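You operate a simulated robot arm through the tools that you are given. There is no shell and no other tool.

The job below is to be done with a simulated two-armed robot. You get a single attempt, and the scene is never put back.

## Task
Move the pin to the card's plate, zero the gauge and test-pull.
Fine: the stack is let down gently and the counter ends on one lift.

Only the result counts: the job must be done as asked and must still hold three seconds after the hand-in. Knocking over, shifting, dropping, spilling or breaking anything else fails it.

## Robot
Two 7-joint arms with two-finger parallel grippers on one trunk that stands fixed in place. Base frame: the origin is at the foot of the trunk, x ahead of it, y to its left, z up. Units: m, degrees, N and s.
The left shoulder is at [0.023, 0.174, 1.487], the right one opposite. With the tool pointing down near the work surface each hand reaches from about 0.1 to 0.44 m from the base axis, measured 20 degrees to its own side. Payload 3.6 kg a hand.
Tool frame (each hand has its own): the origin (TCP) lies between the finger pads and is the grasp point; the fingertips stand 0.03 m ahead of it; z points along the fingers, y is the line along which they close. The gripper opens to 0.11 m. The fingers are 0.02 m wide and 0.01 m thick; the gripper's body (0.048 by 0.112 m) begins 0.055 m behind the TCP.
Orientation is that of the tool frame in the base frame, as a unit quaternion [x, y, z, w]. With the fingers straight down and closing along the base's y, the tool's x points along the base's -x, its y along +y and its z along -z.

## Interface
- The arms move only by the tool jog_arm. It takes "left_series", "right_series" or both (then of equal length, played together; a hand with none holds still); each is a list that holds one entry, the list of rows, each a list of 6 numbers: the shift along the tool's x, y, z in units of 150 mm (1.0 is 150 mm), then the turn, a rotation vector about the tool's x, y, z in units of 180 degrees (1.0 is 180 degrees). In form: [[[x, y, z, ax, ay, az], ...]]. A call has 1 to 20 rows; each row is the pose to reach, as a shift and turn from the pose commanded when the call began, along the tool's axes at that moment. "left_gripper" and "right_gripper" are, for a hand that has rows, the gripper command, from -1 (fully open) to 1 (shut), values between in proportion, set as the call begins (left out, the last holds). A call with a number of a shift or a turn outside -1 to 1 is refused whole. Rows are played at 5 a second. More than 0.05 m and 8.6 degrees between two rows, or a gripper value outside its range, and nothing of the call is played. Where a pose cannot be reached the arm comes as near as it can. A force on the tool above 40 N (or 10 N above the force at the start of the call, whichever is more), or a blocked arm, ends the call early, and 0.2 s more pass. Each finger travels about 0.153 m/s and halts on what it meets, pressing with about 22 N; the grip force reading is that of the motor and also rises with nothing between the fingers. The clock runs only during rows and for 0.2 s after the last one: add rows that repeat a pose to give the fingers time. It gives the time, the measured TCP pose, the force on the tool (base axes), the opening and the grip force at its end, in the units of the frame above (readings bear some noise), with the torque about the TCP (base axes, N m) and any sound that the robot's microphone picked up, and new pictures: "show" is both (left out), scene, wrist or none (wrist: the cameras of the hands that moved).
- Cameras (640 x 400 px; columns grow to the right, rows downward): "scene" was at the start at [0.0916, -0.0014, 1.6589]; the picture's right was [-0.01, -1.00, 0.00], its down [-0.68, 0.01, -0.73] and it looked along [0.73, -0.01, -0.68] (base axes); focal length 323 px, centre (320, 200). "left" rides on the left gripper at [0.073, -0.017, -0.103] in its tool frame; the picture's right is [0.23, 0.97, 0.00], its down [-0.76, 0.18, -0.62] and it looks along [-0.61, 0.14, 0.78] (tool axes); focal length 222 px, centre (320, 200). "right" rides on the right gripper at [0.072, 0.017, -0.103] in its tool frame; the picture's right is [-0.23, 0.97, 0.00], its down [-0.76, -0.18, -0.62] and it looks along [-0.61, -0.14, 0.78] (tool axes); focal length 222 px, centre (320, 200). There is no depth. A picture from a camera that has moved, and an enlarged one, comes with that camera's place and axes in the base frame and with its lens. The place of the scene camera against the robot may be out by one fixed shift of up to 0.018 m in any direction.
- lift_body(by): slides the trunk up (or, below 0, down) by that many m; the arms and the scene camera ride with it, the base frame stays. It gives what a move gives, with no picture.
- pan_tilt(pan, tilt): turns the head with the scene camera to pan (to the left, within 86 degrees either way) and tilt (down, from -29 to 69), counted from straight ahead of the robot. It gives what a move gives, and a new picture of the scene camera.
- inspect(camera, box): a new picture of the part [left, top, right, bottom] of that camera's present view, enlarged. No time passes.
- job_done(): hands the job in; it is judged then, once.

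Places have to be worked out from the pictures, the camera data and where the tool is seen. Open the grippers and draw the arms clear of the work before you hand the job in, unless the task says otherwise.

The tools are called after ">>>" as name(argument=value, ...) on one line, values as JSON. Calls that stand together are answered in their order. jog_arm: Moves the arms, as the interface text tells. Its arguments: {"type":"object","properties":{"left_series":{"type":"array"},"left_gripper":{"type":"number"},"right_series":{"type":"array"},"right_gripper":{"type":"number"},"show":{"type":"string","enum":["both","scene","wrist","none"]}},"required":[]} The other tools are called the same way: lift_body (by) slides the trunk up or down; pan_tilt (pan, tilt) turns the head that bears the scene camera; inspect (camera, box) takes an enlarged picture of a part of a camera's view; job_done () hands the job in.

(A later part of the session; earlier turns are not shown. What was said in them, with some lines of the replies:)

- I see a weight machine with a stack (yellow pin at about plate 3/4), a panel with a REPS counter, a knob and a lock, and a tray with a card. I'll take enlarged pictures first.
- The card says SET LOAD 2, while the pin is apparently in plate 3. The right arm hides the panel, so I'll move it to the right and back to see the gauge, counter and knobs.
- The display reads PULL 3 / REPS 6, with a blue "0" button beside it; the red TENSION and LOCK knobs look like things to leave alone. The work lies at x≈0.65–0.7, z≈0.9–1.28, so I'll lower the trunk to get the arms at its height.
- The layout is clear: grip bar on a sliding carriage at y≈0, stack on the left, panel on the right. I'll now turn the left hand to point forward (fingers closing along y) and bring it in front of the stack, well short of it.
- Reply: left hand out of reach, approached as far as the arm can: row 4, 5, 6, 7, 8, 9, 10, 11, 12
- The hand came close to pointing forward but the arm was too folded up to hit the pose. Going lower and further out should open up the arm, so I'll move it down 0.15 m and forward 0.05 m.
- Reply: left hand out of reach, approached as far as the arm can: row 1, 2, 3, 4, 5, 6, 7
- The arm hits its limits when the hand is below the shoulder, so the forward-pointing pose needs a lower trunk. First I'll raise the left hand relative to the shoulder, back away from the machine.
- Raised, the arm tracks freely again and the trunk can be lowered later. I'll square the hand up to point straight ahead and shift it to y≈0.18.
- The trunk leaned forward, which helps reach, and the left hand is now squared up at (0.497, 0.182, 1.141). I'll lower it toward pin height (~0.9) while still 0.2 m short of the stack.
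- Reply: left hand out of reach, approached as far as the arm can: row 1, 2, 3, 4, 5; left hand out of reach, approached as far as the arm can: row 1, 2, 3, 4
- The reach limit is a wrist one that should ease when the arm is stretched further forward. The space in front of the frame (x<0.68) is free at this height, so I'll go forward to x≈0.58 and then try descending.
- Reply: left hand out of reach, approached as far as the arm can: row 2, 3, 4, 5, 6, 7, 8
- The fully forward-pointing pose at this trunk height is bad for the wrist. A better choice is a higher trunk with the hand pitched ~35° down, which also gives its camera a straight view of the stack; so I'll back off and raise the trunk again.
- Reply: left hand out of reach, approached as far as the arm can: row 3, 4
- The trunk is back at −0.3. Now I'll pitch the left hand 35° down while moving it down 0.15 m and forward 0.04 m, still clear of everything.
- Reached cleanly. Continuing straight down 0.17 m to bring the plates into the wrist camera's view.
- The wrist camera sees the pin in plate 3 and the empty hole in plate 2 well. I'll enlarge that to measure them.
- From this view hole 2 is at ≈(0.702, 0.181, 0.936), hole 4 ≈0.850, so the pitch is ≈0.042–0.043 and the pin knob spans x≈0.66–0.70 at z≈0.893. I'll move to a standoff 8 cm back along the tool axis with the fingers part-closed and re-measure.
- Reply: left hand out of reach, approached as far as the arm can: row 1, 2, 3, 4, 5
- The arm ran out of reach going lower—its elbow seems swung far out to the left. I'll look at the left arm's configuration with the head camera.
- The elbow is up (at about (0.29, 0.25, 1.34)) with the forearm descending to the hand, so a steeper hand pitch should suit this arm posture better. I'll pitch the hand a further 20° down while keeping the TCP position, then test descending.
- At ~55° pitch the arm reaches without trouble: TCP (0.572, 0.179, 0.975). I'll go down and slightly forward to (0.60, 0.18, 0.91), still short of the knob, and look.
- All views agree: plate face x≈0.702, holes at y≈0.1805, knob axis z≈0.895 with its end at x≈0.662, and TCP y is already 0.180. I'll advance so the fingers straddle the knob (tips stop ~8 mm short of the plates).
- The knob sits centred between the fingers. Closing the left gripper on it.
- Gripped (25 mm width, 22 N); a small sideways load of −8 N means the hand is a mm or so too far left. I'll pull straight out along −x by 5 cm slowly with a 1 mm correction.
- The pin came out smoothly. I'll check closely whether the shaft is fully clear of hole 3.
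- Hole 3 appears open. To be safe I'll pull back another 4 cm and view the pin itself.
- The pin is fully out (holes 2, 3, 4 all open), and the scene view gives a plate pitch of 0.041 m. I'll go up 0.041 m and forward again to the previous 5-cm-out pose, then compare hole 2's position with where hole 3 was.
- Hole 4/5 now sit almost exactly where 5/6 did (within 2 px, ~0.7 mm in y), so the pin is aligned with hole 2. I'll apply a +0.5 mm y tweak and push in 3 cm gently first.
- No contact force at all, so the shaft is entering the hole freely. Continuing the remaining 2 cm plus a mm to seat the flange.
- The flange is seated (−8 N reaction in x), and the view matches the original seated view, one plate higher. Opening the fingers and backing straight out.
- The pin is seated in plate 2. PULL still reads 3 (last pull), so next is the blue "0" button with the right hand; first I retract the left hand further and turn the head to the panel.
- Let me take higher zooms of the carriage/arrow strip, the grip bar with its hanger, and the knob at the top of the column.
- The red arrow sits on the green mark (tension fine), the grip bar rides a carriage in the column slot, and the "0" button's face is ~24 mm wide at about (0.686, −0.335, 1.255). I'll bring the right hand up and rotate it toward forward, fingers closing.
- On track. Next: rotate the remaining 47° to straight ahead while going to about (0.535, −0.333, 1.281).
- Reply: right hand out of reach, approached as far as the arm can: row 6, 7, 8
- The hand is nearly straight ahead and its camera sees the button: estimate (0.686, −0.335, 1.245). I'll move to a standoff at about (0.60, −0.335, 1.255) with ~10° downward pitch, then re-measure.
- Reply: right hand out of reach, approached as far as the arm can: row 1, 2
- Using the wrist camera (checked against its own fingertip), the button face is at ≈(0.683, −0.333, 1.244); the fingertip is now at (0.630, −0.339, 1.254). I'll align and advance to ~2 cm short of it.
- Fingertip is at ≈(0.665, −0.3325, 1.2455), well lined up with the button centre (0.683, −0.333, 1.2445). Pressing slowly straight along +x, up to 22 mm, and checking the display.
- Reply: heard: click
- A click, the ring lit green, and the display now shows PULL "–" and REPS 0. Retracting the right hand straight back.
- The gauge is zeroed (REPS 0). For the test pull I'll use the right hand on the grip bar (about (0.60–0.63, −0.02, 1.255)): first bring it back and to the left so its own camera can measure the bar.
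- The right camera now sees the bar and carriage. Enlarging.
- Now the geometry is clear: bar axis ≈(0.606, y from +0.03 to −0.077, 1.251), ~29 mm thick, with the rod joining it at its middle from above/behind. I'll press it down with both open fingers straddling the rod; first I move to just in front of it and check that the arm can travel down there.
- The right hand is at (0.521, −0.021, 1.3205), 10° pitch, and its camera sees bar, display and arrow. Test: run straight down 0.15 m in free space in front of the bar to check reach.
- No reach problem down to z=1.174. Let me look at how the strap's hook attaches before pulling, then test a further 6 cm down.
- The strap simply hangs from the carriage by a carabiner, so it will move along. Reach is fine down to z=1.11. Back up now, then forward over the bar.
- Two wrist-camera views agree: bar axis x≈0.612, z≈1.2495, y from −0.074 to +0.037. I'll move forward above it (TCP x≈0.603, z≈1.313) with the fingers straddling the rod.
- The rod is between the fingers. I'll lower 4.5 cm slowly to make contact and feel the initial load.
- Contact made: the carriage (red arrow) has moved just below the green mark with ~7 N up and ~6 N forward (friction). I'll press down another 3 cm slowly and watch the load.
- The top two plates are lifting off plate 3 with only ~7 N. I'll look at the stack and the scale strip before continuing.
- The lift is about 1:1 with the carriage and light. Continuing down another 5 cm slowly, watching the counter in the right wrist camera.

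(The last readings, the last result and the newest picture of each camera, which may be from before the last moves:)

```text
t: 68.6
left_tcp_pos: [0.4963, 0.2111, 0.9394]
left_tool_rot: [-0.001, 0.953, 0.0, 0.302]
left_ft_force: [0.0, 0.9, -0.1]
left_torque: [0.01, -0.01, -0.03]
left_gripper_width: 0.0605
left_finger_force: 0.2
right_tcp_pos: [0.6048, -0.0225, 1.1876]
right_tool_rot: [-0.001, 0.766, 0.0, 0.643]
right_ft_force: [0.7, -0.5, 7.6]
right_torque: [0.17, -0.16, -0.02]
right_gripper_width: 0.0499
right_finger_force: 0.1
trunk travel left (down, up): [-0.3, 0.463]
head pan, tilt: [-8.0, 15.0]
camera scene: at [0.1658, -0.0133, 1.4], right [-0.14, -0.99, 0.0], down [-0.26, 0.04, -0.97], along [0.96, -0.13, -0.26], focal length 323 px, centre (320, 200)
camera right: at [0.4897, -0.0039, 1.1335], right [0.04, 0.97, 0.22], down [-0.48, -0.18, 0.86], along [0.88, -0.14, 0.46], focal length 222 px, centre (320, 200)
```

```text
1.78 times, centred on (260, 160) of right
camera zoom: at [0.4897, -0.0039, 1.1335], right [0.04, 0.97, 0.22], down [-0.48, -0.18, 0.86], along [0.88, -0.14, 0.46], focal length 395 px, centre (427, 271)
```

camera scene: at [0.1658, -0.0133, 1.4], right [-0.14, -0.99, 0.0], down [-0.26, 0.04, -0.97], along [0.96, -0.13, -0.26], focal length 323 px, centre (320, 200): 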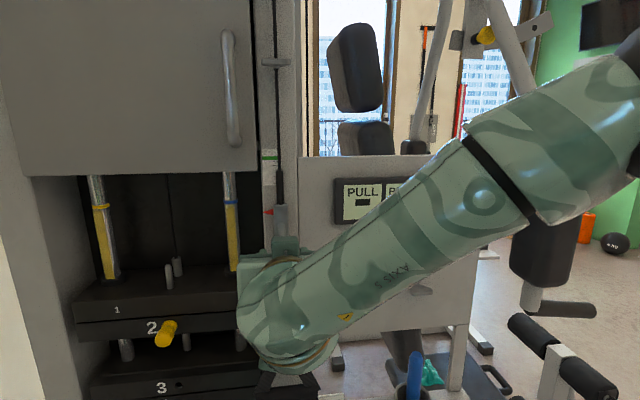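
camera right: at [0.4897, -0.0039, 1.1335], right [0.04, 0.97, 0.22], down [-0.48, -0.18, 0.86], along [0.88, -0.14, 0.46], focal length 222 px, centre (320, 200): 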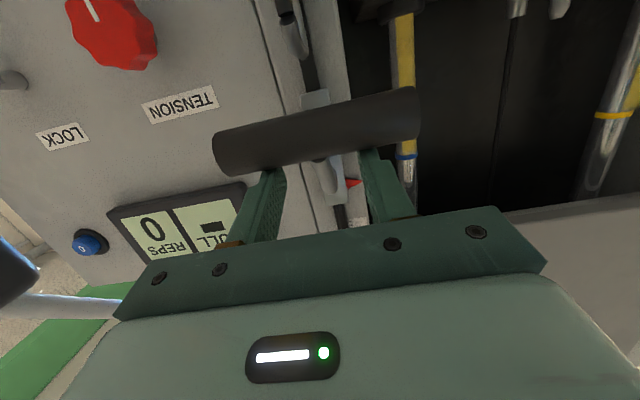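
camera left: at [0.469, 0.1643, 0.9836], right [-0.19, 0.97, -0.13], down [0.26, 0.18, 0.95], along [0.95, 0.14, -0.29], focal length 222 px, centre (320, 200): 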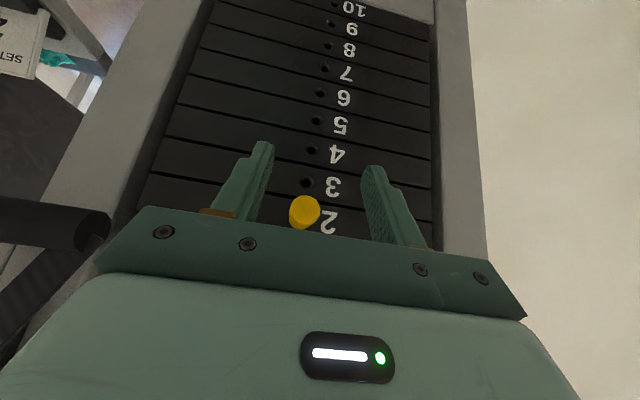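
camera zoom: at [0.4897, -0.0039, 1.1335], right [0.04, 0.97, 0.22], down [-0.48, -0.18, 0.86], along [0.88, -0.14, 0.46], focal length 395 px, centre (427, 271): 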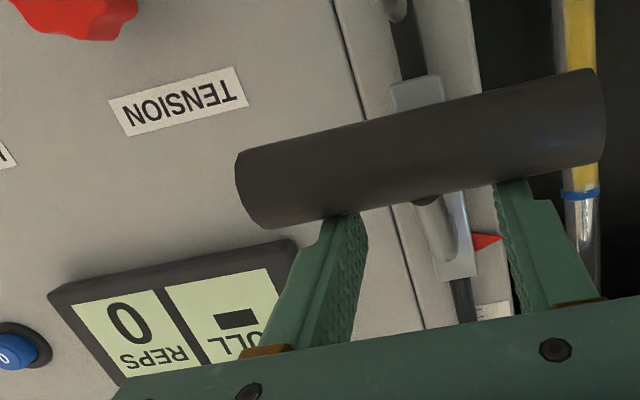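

Travel so far ≈8.5 cm, counter still 0, load steady at ~7.6 N. Continuing another 5 cm.

>>> jog_arm(right_series=[[[0.033, 0, 0.0059, 0, 0, 0], [0.066, 0, 0.0117, 0, 0, 0], [0.098, 0, 0.0176, 0, 0, 0], [0.131, 0, 0.0234, 0, 0, 0], [0.164, 0, 0.0293, 0, 0, 0], [0.197, 0, 0.035, 0, 0, 0], [0.23, 0, 0.041, 0, 0, 0], [0.262, 0, 0.0468, 0, 0, 0], [0.295, 0, 0.0527, 0, 0, 0], [0.328, 0, 0.0585, 0, 0, 0], [0.328, 0, 0.0585, 0, 0, 0]]], show="both")

>>> inspect(camera="right", box=[80, 60, 440, 260])

>>> inspect(camera="scene", box=[70, 160, 270, 400])

```text
t: 71.0
left_tcp_pos: [0.4978, 0.2103, 0.9408]
left_tool_rot: [0.0, 0.953, 0.0, 0.303]
left_ft_force: [0.1, 0.0, 0.0]
left_torque: [-0.01, -0.01, 0.01]
left_gripper_width: 0.0604
left_finger_force: 0.0
right_tcp_pos: [0.605, -0.0211, 1.1377]
right_tool_rot: [-0.001, 0.766, -0.001, 0.643]
right_ft_force: [1.1, 0.9, 8.1]
right_torque: [0.26, -0.14, -0.02]
right_gripper_width: 0.0507
right_finger_force: 0.6
trunk travel left (down, up): [-0.3, 0.463]
head pan, tilt: [-8.0, 15.0]
camera scene: at [0.1656, -0.013, 1.4], right [-0.14, -0.99, 0.0], down [-0.26, 0.04, -0.97], along [0.96, -0.13, -0.26], focal length 323 px, centre (320, 200)
camera right: at [0.4897, -0.0042, 1.0841], right [0.04, 0.97, 0.22], down [-0.48, -0.18, 0.86], along [0.88, -0.14, 0.46], focal length 222 px, centre (320, 200)
```

scene: 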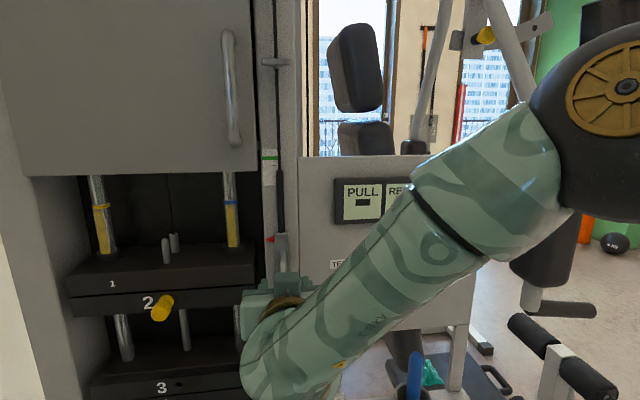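
right: 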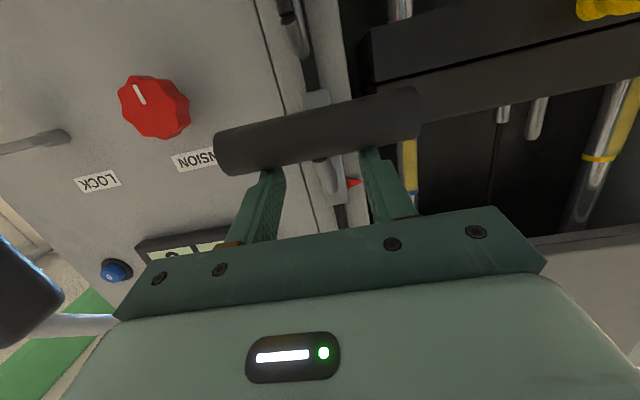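

```text
1.78 times, centred on (260, 160) of right
camera zoom: at [0.4897, -0.0042, 1.0841], right [0.04, 0.97, 0.22], down [-0.48, -0.18, 0.86], along [0.88, -0.14, 0.46], focal length 395 px, centre (427, 271)
```

zoom: 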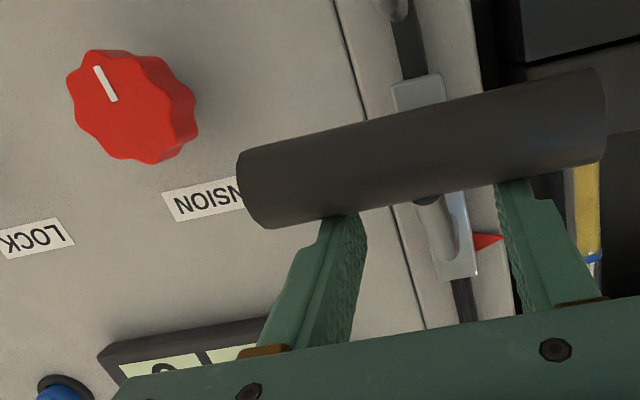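

```text
1.67 times, centred on (170, 280) of scene
camera zoom: at [0.1656, -0.013, 1.4], right [-0.14, -0.99, 0.0], down [-0.26, 0.04, -0.97], along [0.96, -0.13, -0.26], focal length 539 px, centre (570, 67)
```

zoom: 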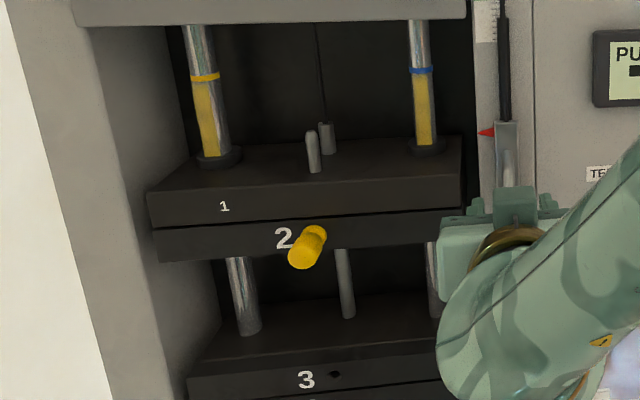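

Lift is ≈13.5 cm with PULL still "–". There's still slot travel left, so I'll go another 3 cm gently.

>>> jog_arm(right_series=[[[0.033, 0, 0.0059, 0, 0, 0], [0.066, 0, 0.0117, 0, 0, 0], [0.098, 0, 0.0176, 0, 0, 0], [0.131, 0, 0.0234, 0, 0, 0], [0.164, 0, 0.0293, 0, 0, 0], [0.197, 0, 0.035, 0, 0, 0], [0.197, 0, 0.035, 0, 0, 0]]], show="scene")

>>> inspect(camera="scene", box=[220, 140, 440, 290])

```text
t: 72.6
left_tcp_pos: [0.4961, 0.2101, 0.9405]
left_tool_rot: [-0.001, 0.953, 0.0, 0.302]
left_ft_force: [-0.9, -0.5, -0.6]
left_torque: [-0.04, 0.04, 0.03]
left_gripper_width: 0.0603
left_finger_force: 0.1
right_tcp_pos: [0.604, -0.0189, 1.1173]
right_tool_rot: [0.005, 0.763, -0.005, 0.646]
right_ft_force: [-3.1, -4.8, 11.3]
right_torque: [-0.36, -0.16, -0.18]
right_gripper_width: 0.0529
right_finger_force: 2.9
right hand out of reach, approached as far as the arm can: row 6, 7
trunk travel left (down, up): [-0.3, 0.463]
head pan, tilt: [-8.0, 15.0]
stopped in row 7 (right hand): the force on the tool passed its limit at 41 N (the readings are from after the stop); the commanded pose is now the measured one
camera scene: at [0.1645, -0.0129, 1.3998], right [-0.14, -0.99, 0.0], down [-0.26, 0.04, -0.97], along [0.96, -0.13, -0.26], focal length 323 px, centre (320, 200)
```

scene: 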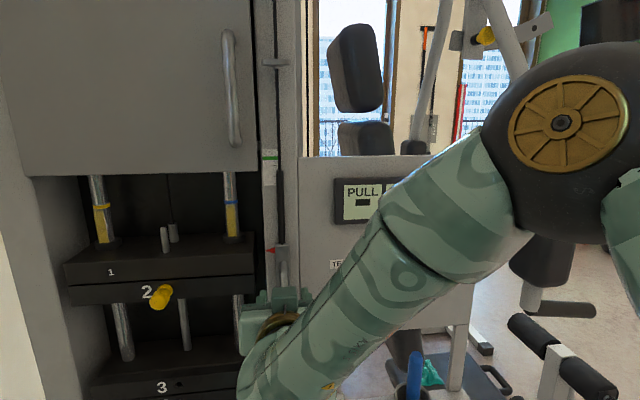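

```text
2.67 times, centred on (330, 215) of scene
camera zoom: at [0.1645, -0.0129, 1.3998], right [-0.14, -0.99, 0.0], down [-0.26, 0.04, -0.97], along [0.96, -0.13, -0.26], focal length 862 px, centre (293, 160)
```

zoom: 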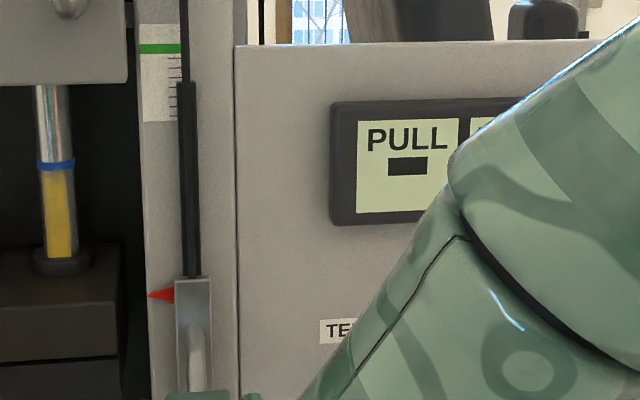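

It stopped at full travel (≈15.5 cm; a 41 N stop, now holding 11 N), consistent with the slot's end or my reach limit. I'll check the counter with the right wrist camera before letting down.

>>> inspect(camera="right", box=[60, 120, 420, 320])

>>> pan_tilt(pan=-25, tilt=12)

```text
1.78 times, centred on (240, 220) of right
camera zoom: at [0.4914, -0.0002, 1.0618], right [0.05, 0.97, 0.22], down [-0.49, -0.17, 0.85], along [0.87, -0.15, 0.47], focal length 395 px, centre (462, 164)
```

zoom: 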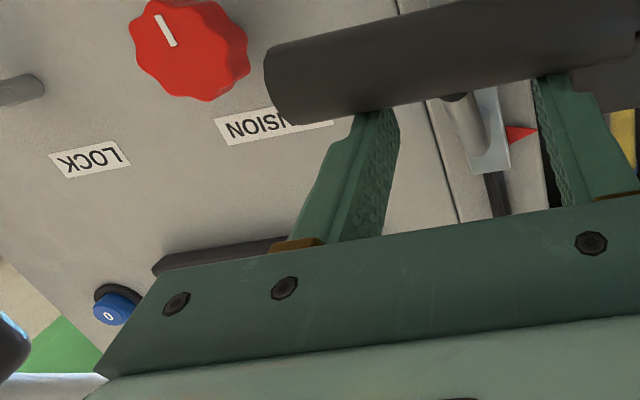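

```text
t: 73.4
left_tcp_pos: [0.4963, 0.2104, 0.9406]
left_tool_rot: [-0.001, 0.953, 0.001, 0.304]
left_ft_force: [0.3, -0.1, -1.0]
left_torque: [0.03, 0.02, 0.05]
left_gripper_width: 0.0607
left_finger_force: 0.0
right_tcp_pos: [0.6046, -0.0198, 1.1174]
right_tool_rot: [0.005, 0.763, -0.004, 0.647]
right_ft_force: [3.1, -4.9, 17.9]
right_torque: [-0.56, -0.35, -0.07]
right_gripper_width: 0.052
right_finger_force: 2.7
trunk travel left (down, up): [-0.3, 0.463]
head pan, tilt: [-25.0, 12.0]
camera scene: at [0.1567, -0.0401, 1.4051], right [-0.42, -0.91, 0.0], down [-0.19, 0.09, -0.98], along [0.89, -0.41, -0.21], focal length 323 px, centre (320, 200)
```

scene: 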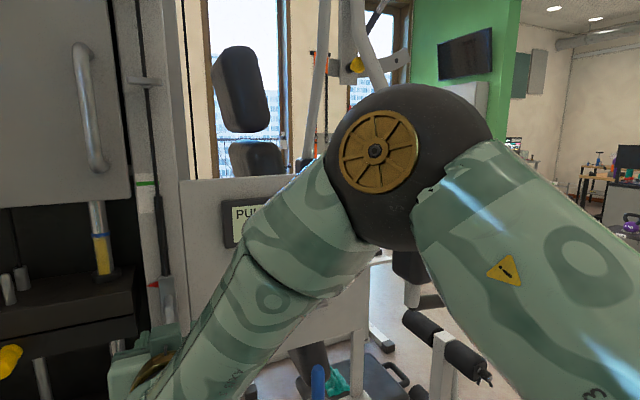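

The carriage is at its end of travel. Now letting the stack down slowly: first 10 cm at ~2.5 cm/s, restoring the hand's slight twist along the way.

>>> jog_arm(right_series=[[[-0.0329, -0.001, -0.0055, -0.0005, 0.0004, 0], [-0.0657, -0.002, -0.011, -0.001, 0.0008, 0], [-0.0986, -0.003, -0.0164, -0.0015, 0.0012, 0], [-0.1314, -0.004, -0.0219, -0.002, 0.0016, 0], [-0.1643, -0.005, -0.0274, -0.0025, 0.002, 0], [-0.1971, -0.006, -0.0329, -0.003, 0.0024, 0], [-0.23, -0.007, -0.0384, -0.0035, 0.0028, 0], [-0.2629, -0.008, -0.0438, -0.004, 0.0033, 0], [-0.2957, -0.009, -0.0493, -0.0045, 0.0033, 0], [-0.3286, -0.009, -0.0548, -0.0045, 0.0033, 0], [-0.3614, -0.009, -0.0603, -0.0045, 0.0033, 0], [-0.3943, -0.009, -0.0658, -0.0045, 0.0033, 0], [-0.4271, -0.009, -0.0712, -0.0045, 0.0033, 0], [-0.46, -0.009, -0.0767, -0.0045, 0.0033, 0], [-0.4929, -0.009, -0.0822, -0.0045, 0.0033, 0], [-0.5257, -0.009, -0.0877, -0.0045, 0.0033, 0], [-0.5586, -0.009, -0.0932, -0.0045, 0.0033, 0], [-0.5914, -0.009, -0.0986, -0.0045, 0.0033, 0], [-0.6243, -0.009, -0.1041, -0.0045, 0.0033, 0], [-0.6571, -0.009, -0.1096, -0.0045, 0.0033, 0]]], show="both")

```text
t: 77.6
left_tcp_pos: [0.4974, 0.2113, 0.9409]
left_tool_rot: [0.0, 0.953, 0.001, 0.302]
left_ft_force: [-0.1, 0.2, -0.2]
left_torque: [0.0, 0.06, -0.01]
left_gripper_width: 0.0605
left_finger_force: 0.0
right_tcp_pos: [0.606, -0.0207, 1.215]
right_tool_rot: [-0.001, 0.768, 0.002, 0.641]
right_ft_force: [0.9, 0.0, 6.7]
right_torque: [-0.18, -0.14, -0.03]
right_gripper_width: 0.0501
right_finger_force: 0.9
trunk travel left (down, up): [-0.3, 0.463]
head pan, tilt: [-25.0, 12.0]
camera scene: at [0.1577, -0.0397, 1.4049], right [-0.42, -0.91, 0.0], down [-0.19, 0.09, -0.98], along [0.89, -0.41, -0.21], focal length 323 px, centre (320, 200)
camera right: at [0.4906, -0.0029, 1.1622], right [0.04, 0.97, 0.23], down [-0.48, -0.18, 0.86], along [0.88, -0.14, 0.46], focal length 222 px, centre (320, 200)
```

scene: 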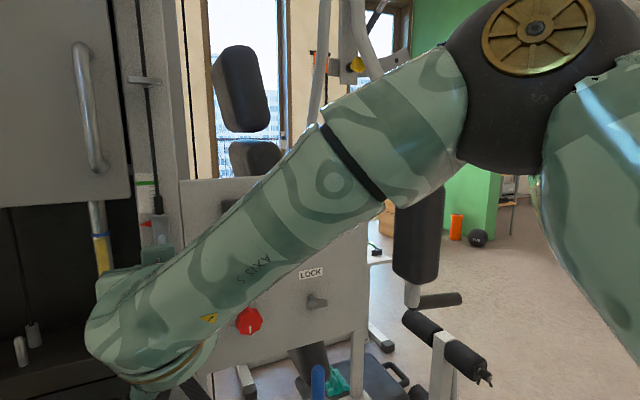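
right: 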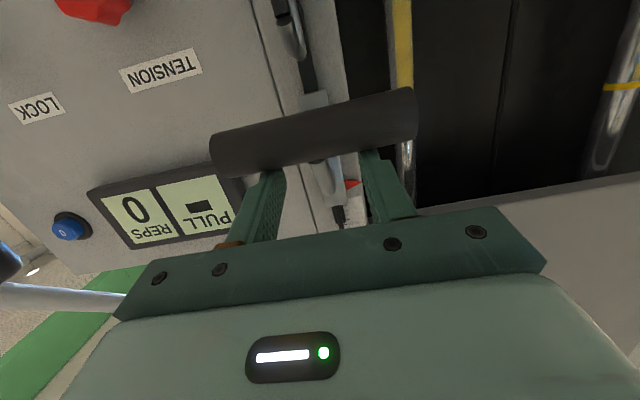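

Smooth; REPS still 0 with 5.7 cm to go, so the count may come on return. Landing now at 1.5 cm/s.

>>> jog_arm(right_series=[[[-0.0197, 0, -0.0036, 0, 0, 0], [-0.0394, 0, -0.0072, 0, 0, 0], [-0.059, 0, -0.0107, 0, 0, 0], [-0.0787, 0, -0.0143, 0, 0, 0], [-0.0984, 0, -0.0179, 0, 0, 0], [-0.1181, 0, -0.0215, 0, 0, 0], [-0.1378, 0, -0.0251, 0, 0, 0], [-0.1574, 0, -0.0286, 0, 0, 0], [-0.1771, 0, -0.0322, 0, 0, 0], [-0.1968, 0, -0.0358, 0, 0, 0], [-0.2165, 0, -0.0394, 0, 0, 0], [-0.2362, 0, -0.043, 0, 0, 0], [-0.2558, 0, -0.0465, 0, 0, 0], [-0.2755, 0, -0.0501, 0, 0, 0], [-0.2952, 0, -0.0537, 0, 0, 0], [-0.3149, 0, -0.0573, 0, 0, 0], [-0.3346, 0, -0.0609, 0, 0, 0], [-0.3542, 0, -0.0644, 0, 0, 0], [-0.3739, 0, -0.068, 0, 0, 0], [-0.3936, 0, -0.0716, 0, 0, 0]]], show="both")

>>> inspect(camera="right", box=[40, 60, 440, 260])

```text
t: 81.8
left_tcp_pos: [0.4989, 0.211, 0.9403]
left_tool_rot: [-0.001, 0.953, 0.001, 0.303]
left_ft_force: [0.4, 0.3, -0.4]
left_torque: [0.03, 0.0, 0.0]
left_gripper_width: 0.0605
left_finger_force: 0.1
right_tcp_pos: [0.6047, -0.0203, 1.2756]
right_tool_rot: [0.0, 0.768, 0.001, 0.641]
right_ft_force: [-0.5, -0.4, 6.9]
right_torque: [-0.19, -0.09, -0.07]
right_gripper_width: 0.0501
right_finger_force: 0.0
trunk travel left (down, up): [-0.3, 0.463]
head pan, tilt: [-25.0, 12.0]
camera scene: at [0.1574, -0.0397, 1.4049], right [-0.42, -0.91, 0.0], down [-0.19, 0.09, -0.98], along [0.89, -0.41, -0.21], focal length 323 px, centre (320, 200)
camera right: at [0.4906, -0.003, 1.2219], right [0.04, 0.97, 0.23], down [-0.48, -0.18, 0.86], along [0.88, -0.14, 0.46], focal length 222 px, centre (320, 200)
```

scene: 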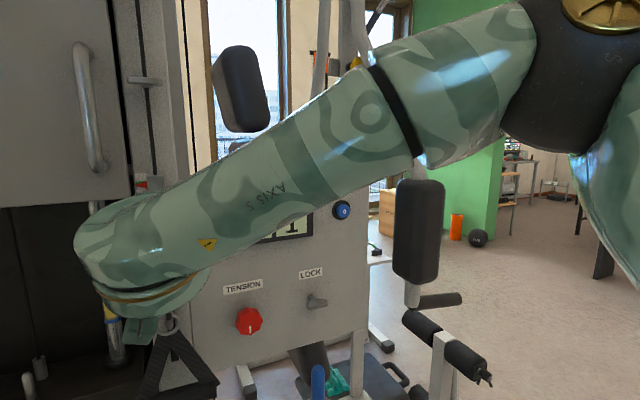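
right: 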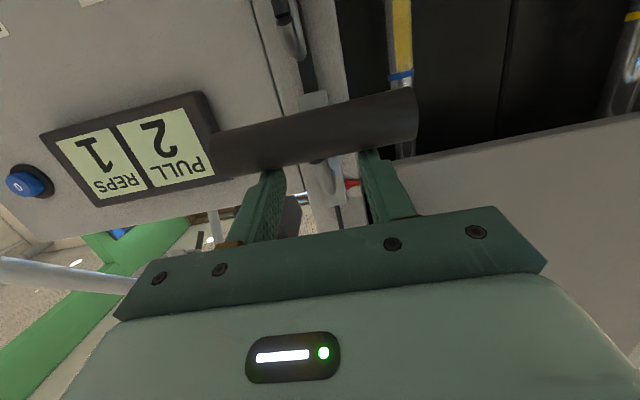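

```text
1.60 times, centred on (240, 160) of right
camera zoom: at [0.4906, -0.003, 1.2219], right [0.04, 0.97, 0.23], down [-0.48, -0.18, 0.86], along [0.88, -0.14, 0.46], focal length 355 px, centre (448, 264)
```

zoom: 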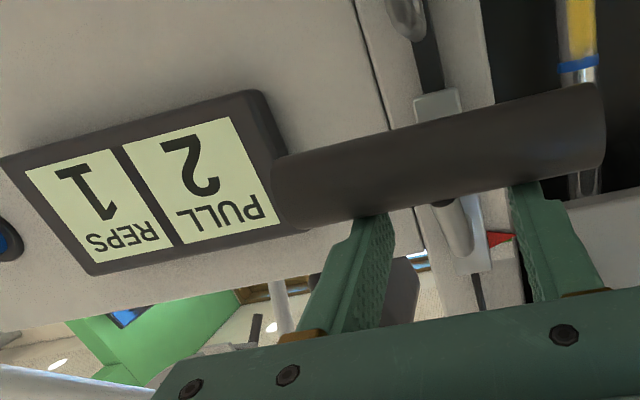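

REPS 1, PULL 2 — counted. The bar still pushes up with ~7 N, so the stack hasn't quite landed; I'll continue up at 1 cm/s until it is fully down and the fingers leave the bar.

>>> jog_arm(right_series=[[[-0.0131, 0, -0.0024, 0, 0, 0], [-0.0262, 0, -0.0048, 0, 0, 0], [-0.0394, 0, -0.0072, 0, 0, 0], [-0.0525, 0, -0.0095, 0, 0, 0], [-0.0656, 0, -0.0119, 0, 0, 0], [-0.0787, 0, -0.0143, 0, 0, 0], [-0.0918, 0, -0.0167, 0, 0, 0], [-0.105, 0, -0.0191, 0, 0, 0], [-0.1181, 0, -0.0215, 0, 0, 0], [-0.1312, 0, -0.0239, 0, 0, 0], [-0.1443, 0, -0.0262, 0, 0, 0], [-0.1574, 0, -0.0286, 0, 0, 0], [-0.1706, 0, -0.031, 0, 0, 0], [-0.1837, 0, -0.0334, 0, 0, 0]]], show="wrist")

>>> inspect(camera="right", box=[40, 60, 440, 260])

```text
t: 84.8
left_tcp_pos: [0.497, 0.2102, 0.9401]
left_tool_rot: [-0.001, 0.953, 0.001, 0.302]
left_ft_force: [-0.4, 0.4, 0.4]
left_torque: [0.01, 0.0, 0.0]
left_gripper_width: 0.0605
left_finger_force: 0.1
right_tcp_pos: [0.6063, -0.0208, 1.3032]
right_tool_rot: [-0.001, 0.768, 0.002, 0.641]
right_ft_force: [1.1, -0.1, 0.3]
right_torque: [0.0, 0.0, 0.02]
right_gripper_width: 0.0502
right_finger_force: 0.1
trunk travel left (down, up): [-0.3, 0.463]
head pan, tilt: [-25.0, 12.0]
camera right: at [0.4915, -0.0028, 1.2497], right [0.04, 0.97, 0.23], down [-0.48, -0.18, 0.86], along [0.88, -0.14, 0.46], focal length 222 px, centre (320, 200)
```

right: 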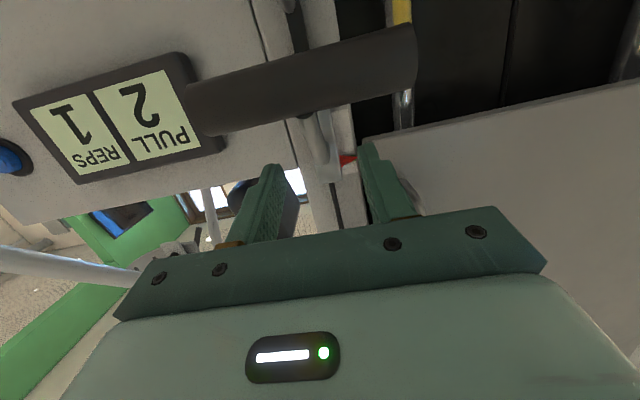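

```text
1.60 times, centred on (240, 160) of right
camera zoom: at [0.4915, -0.0028, 1.2497], right [0.04, 0.97, 0.23], down [-0.48, -0.18, 0.86], along [0.88, -0.14, 0.46], focal length 355 px, centre (448, 264)
```

zoom: 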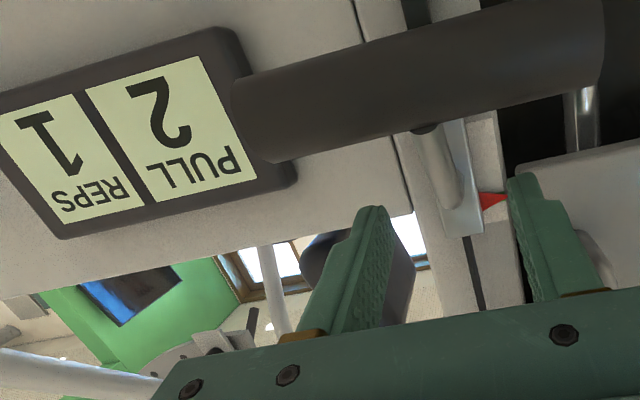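

The stack is down with no bang, the arrow is back at the green mark, and the hand is free of the bar. Now I back the right hand straight out and up a little.

>>> jog_arm(right_series=[[[-0.05, 0, -0.01, 0, 0, 0], [-0.03, 0, -0.15, 0, 0, 0], [0.0, 0, -0.35, 0, 0, 0], [0.03, 0, -0.57, 0, 0, 0], [0.06, 0, -0.8, 0, 0, 0], [0.06, 0, -0.8, 0, 0, 0]]], show="none")

>>> jog_arm(right_series=[[[0.0, -0.25, -0.05, 0, 0, 0], [0.0, -0.5, -0.1, 0, 0, 0], [0.0, -0.75, -0.1, 0, 0, 0], [0.0, -1.0, -0.1, 0, 0, 0], [0.0, -1.0, -0.1, 0, 0, 0]]], left_series=[[[0.1, 0.05, -0.07, 0, 0, 0], [0.2, 0.1, -0.14, 0, 0, 0], [0.3, 0.15, -0.21, 0, 0, 0], [0.4, 0.2, -0.28, 0, 0, 0], [0.4, 0.2, -0.28, 0, 0, 0]]], left_gripper=-1, right_gripper=-1, show="none")

>>> pan_tilt(pan=0, tilt=25)

```text
t: 86.2
left_tcp_pos: [0.497, 0.2099, 0.9397]
left_tool_rot: [-0.001, 0.953, 0.0, 0.302]
left_ft_force: [0.6, 0.4, -0.5]
left_torque: [0.01, 0.0, -0.01]
left_gripper_width: 0.0605
left_finger_force: 0.0
right_tcp_pos: [0.4895, -0.022, 1.3146]
right_tool_rot: [0.0, 0.767, 0.002, 0.641]
right_ft_force: [-0.2, -0.3, 0.3]
right_torque: [0.02, -0.04, 0.01]
right_gripper_width: 0.0504
right_finger_force: 0.0
trunk travel left (down, up): [-0.3, 0.463]
head pan, tilt: [-25.0, 12.0]
```

```text
t: 87.4
left_tcp_pos: [0.4261, 0.2407, 0.9433]
left_tool_rot: [-0.001, 0.954, -0.001, 0.299]
left_ft_force: [-0.1, 0.2, 0.9]
left_torque: [0.0, -0.01, 0.0]
left_gripper_width: 0.1104
left_finger_force: 0.1
left hand out of reach, approached as far as the arm can: row 4, 5
right_tcp_pos: [0.4745, -0.1705, 1.3163]
right_tool_rot: [-0.001, 0.768, 0.001, 0.641]
right_ft_force: [-0.3, 0.0, 0.2]
right_torque: [-0.01, 0.01, 0.03]
right_gripper_width: 0.11
right_finger_force: 0.1
trunk travel left (down, up): [-0.3, 0.463]
head pan, tilt: [-25.0, 12.0]
```

```text
t: 88.3
left_tcp_pos: [0.4263, 0.2397, 0.9435]
left_tool_rot: [0.0, 0.954, 0.0, 0.3]
left_ft_force: [0.1, 0.0, -0.1]
left_torque: [-0.05, -0.03, 0.04]
left_gripper_width: 0.1101
left_finger_force: 0.1
right_tcp_pos: [0.474, -0.17, 1.3172]
right_tool_rot: [-0.001, 0.768, 0.002, 0.64]
right_ft_force: [0.2, 0.8, -0.9]
right_torque: [-0.02, 0.01, 0.0]
right_gripper_width: 0.1102
right_finger_force: 0.1
trunk travel left (down, up): [-0.3, 0.463]
head pan, tilt: [0.0, 25.0]
camera scene: at [0.1658, -0.0003, 1.3837], right [0.0, -1.0, 0.0], down [-0.42, 0.0, -0.91], along [0.91, 0.0, -0.42], focal length 323 px, centre (320, 200)
```

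scene: 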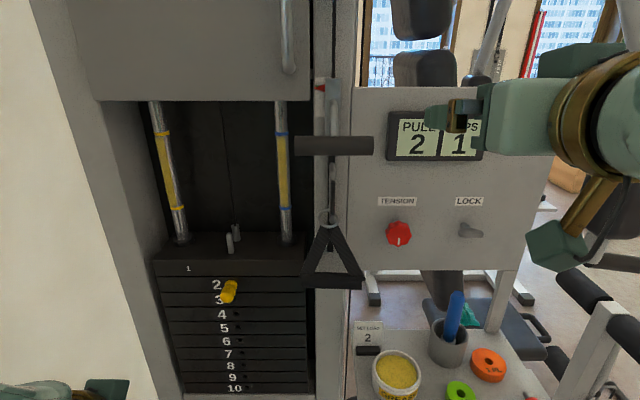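

Everything looks in place: PULL 2, REPS 1. I'll draw the right hand further clear and check the pin, stack and arrow closely.

>>> jog_arm(right_series=[[[0.0, -0.25, -0.1, 0, 0, 0], [0.0, -0.5, -0.15, 0, 0, 0], [0.0, -0.7, -0.2, 0, 0, 0], [0.0, -0.7, -0.2, 0, 0, 0]]], show="scene")

>>> inspect(camera="scene", box=[140, 220, 330, 330])

>>> inspect(camera="scene", box=[300, 70, 540, 250])

```text
t: 89.3
left_tcp_pos: [0.4262, 0.2394, 0.944]
left_tool_rot: [-0.001, 0.954, 0.0, 0.299]
left_ft_force: [0.3, -0.2, 0.5]
left_torque: [0.02, 0.0, -0.03]
left_gripper_width: 0.11
left_finger_force: 0.0
right_tcp_pos: [0.444, -0.2768, 1.3234]
right_tool_rot: [-0.001, 0.768, 0.002, 0.64]
right_ft_force: [0.0, -0.2, 0.8]
right_torque: [0.0, 0.01, -0.03]
right_gripper_width: 0.11
right_finger_force: 0.1
trunk travel left (down, up): [-0.3, 0.463]
head pan, tilt: [0.0, 25.0]
camera scene: at [0.166, 0.0003, 1.3836], right [0.0, -1.0, 0.0], down [-0.42, 0.0, -0.91], along [0.91, 0.0, -0.42], focal length 323 px, centre (320, 200)
```

scene: 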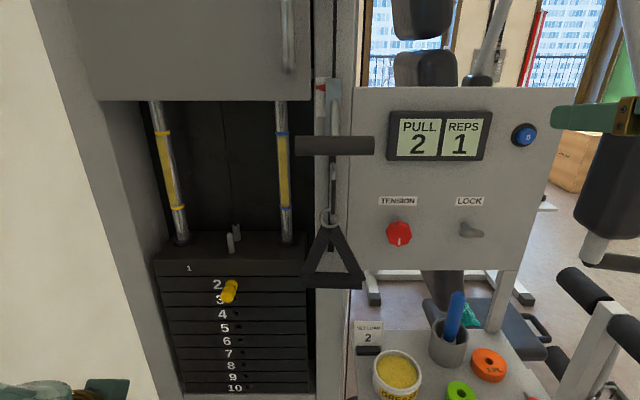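

```text
3.37 times, centred on (235, 275) of scene
camera zoom: at [0.166, 0.0003, 1.3836], right [0.0, -1.0, 0.0], down [-0.42, 0.0, -0.91], along [0.91, 0.0, -0.42], focal length 1089 px, centre (606, -53)
```

zoom: 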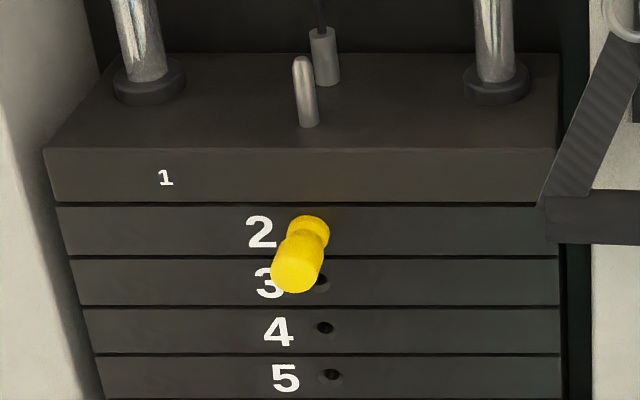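

```text
2.22 times, centred on (420, 160) of scene
camera zoom: at [0.166, 0.0003, 1.3836], right [0.0, -1.0, 0.0], down [-0.42, 0.0, -0.91], along [0.91, 0.0, -0.42], focal length 718 px, centre (98, 289)
```

zoom: 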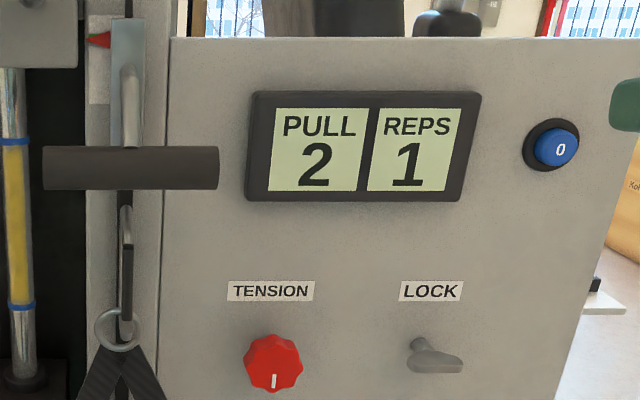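

The pin is seated in plate 2, the stack is fully down, the arrow is on the mark, and the display reads PULL 2 / REPS 1. Tension and lock are untouched, and both hands are open and clear, so I'm handing in.

>>> job_done()

```text
The job is handed in.
```

The pin is in plate 2, as the card asks, the gauge is zeroed, and one test pull is done.

- **Pin:** I moved it from plate 3 to plate 2, and it is fully seated.
- **Gauge:** I pressed the blue 0 button. It clicked, and REPS went from 6 to 0.
- **Test pull:** I pulled the carriage down about 15.5 cm. It stopped there when the force briefly reached 41 N, which looked like the end of its travel, though the arm was also near its reach limit.
- **Let-down:** I let the stack down slowly, at about 1 cm/s over the last part, and no bang was heard. The red arrow is back at the green mark.
- **Counter:** the display read PULL 2 and REPS 1 just before I handed in.

I did not touch the tension knob, the lock or anything on the tray. Both grippers are open, and the arms are drawn back from the machine.
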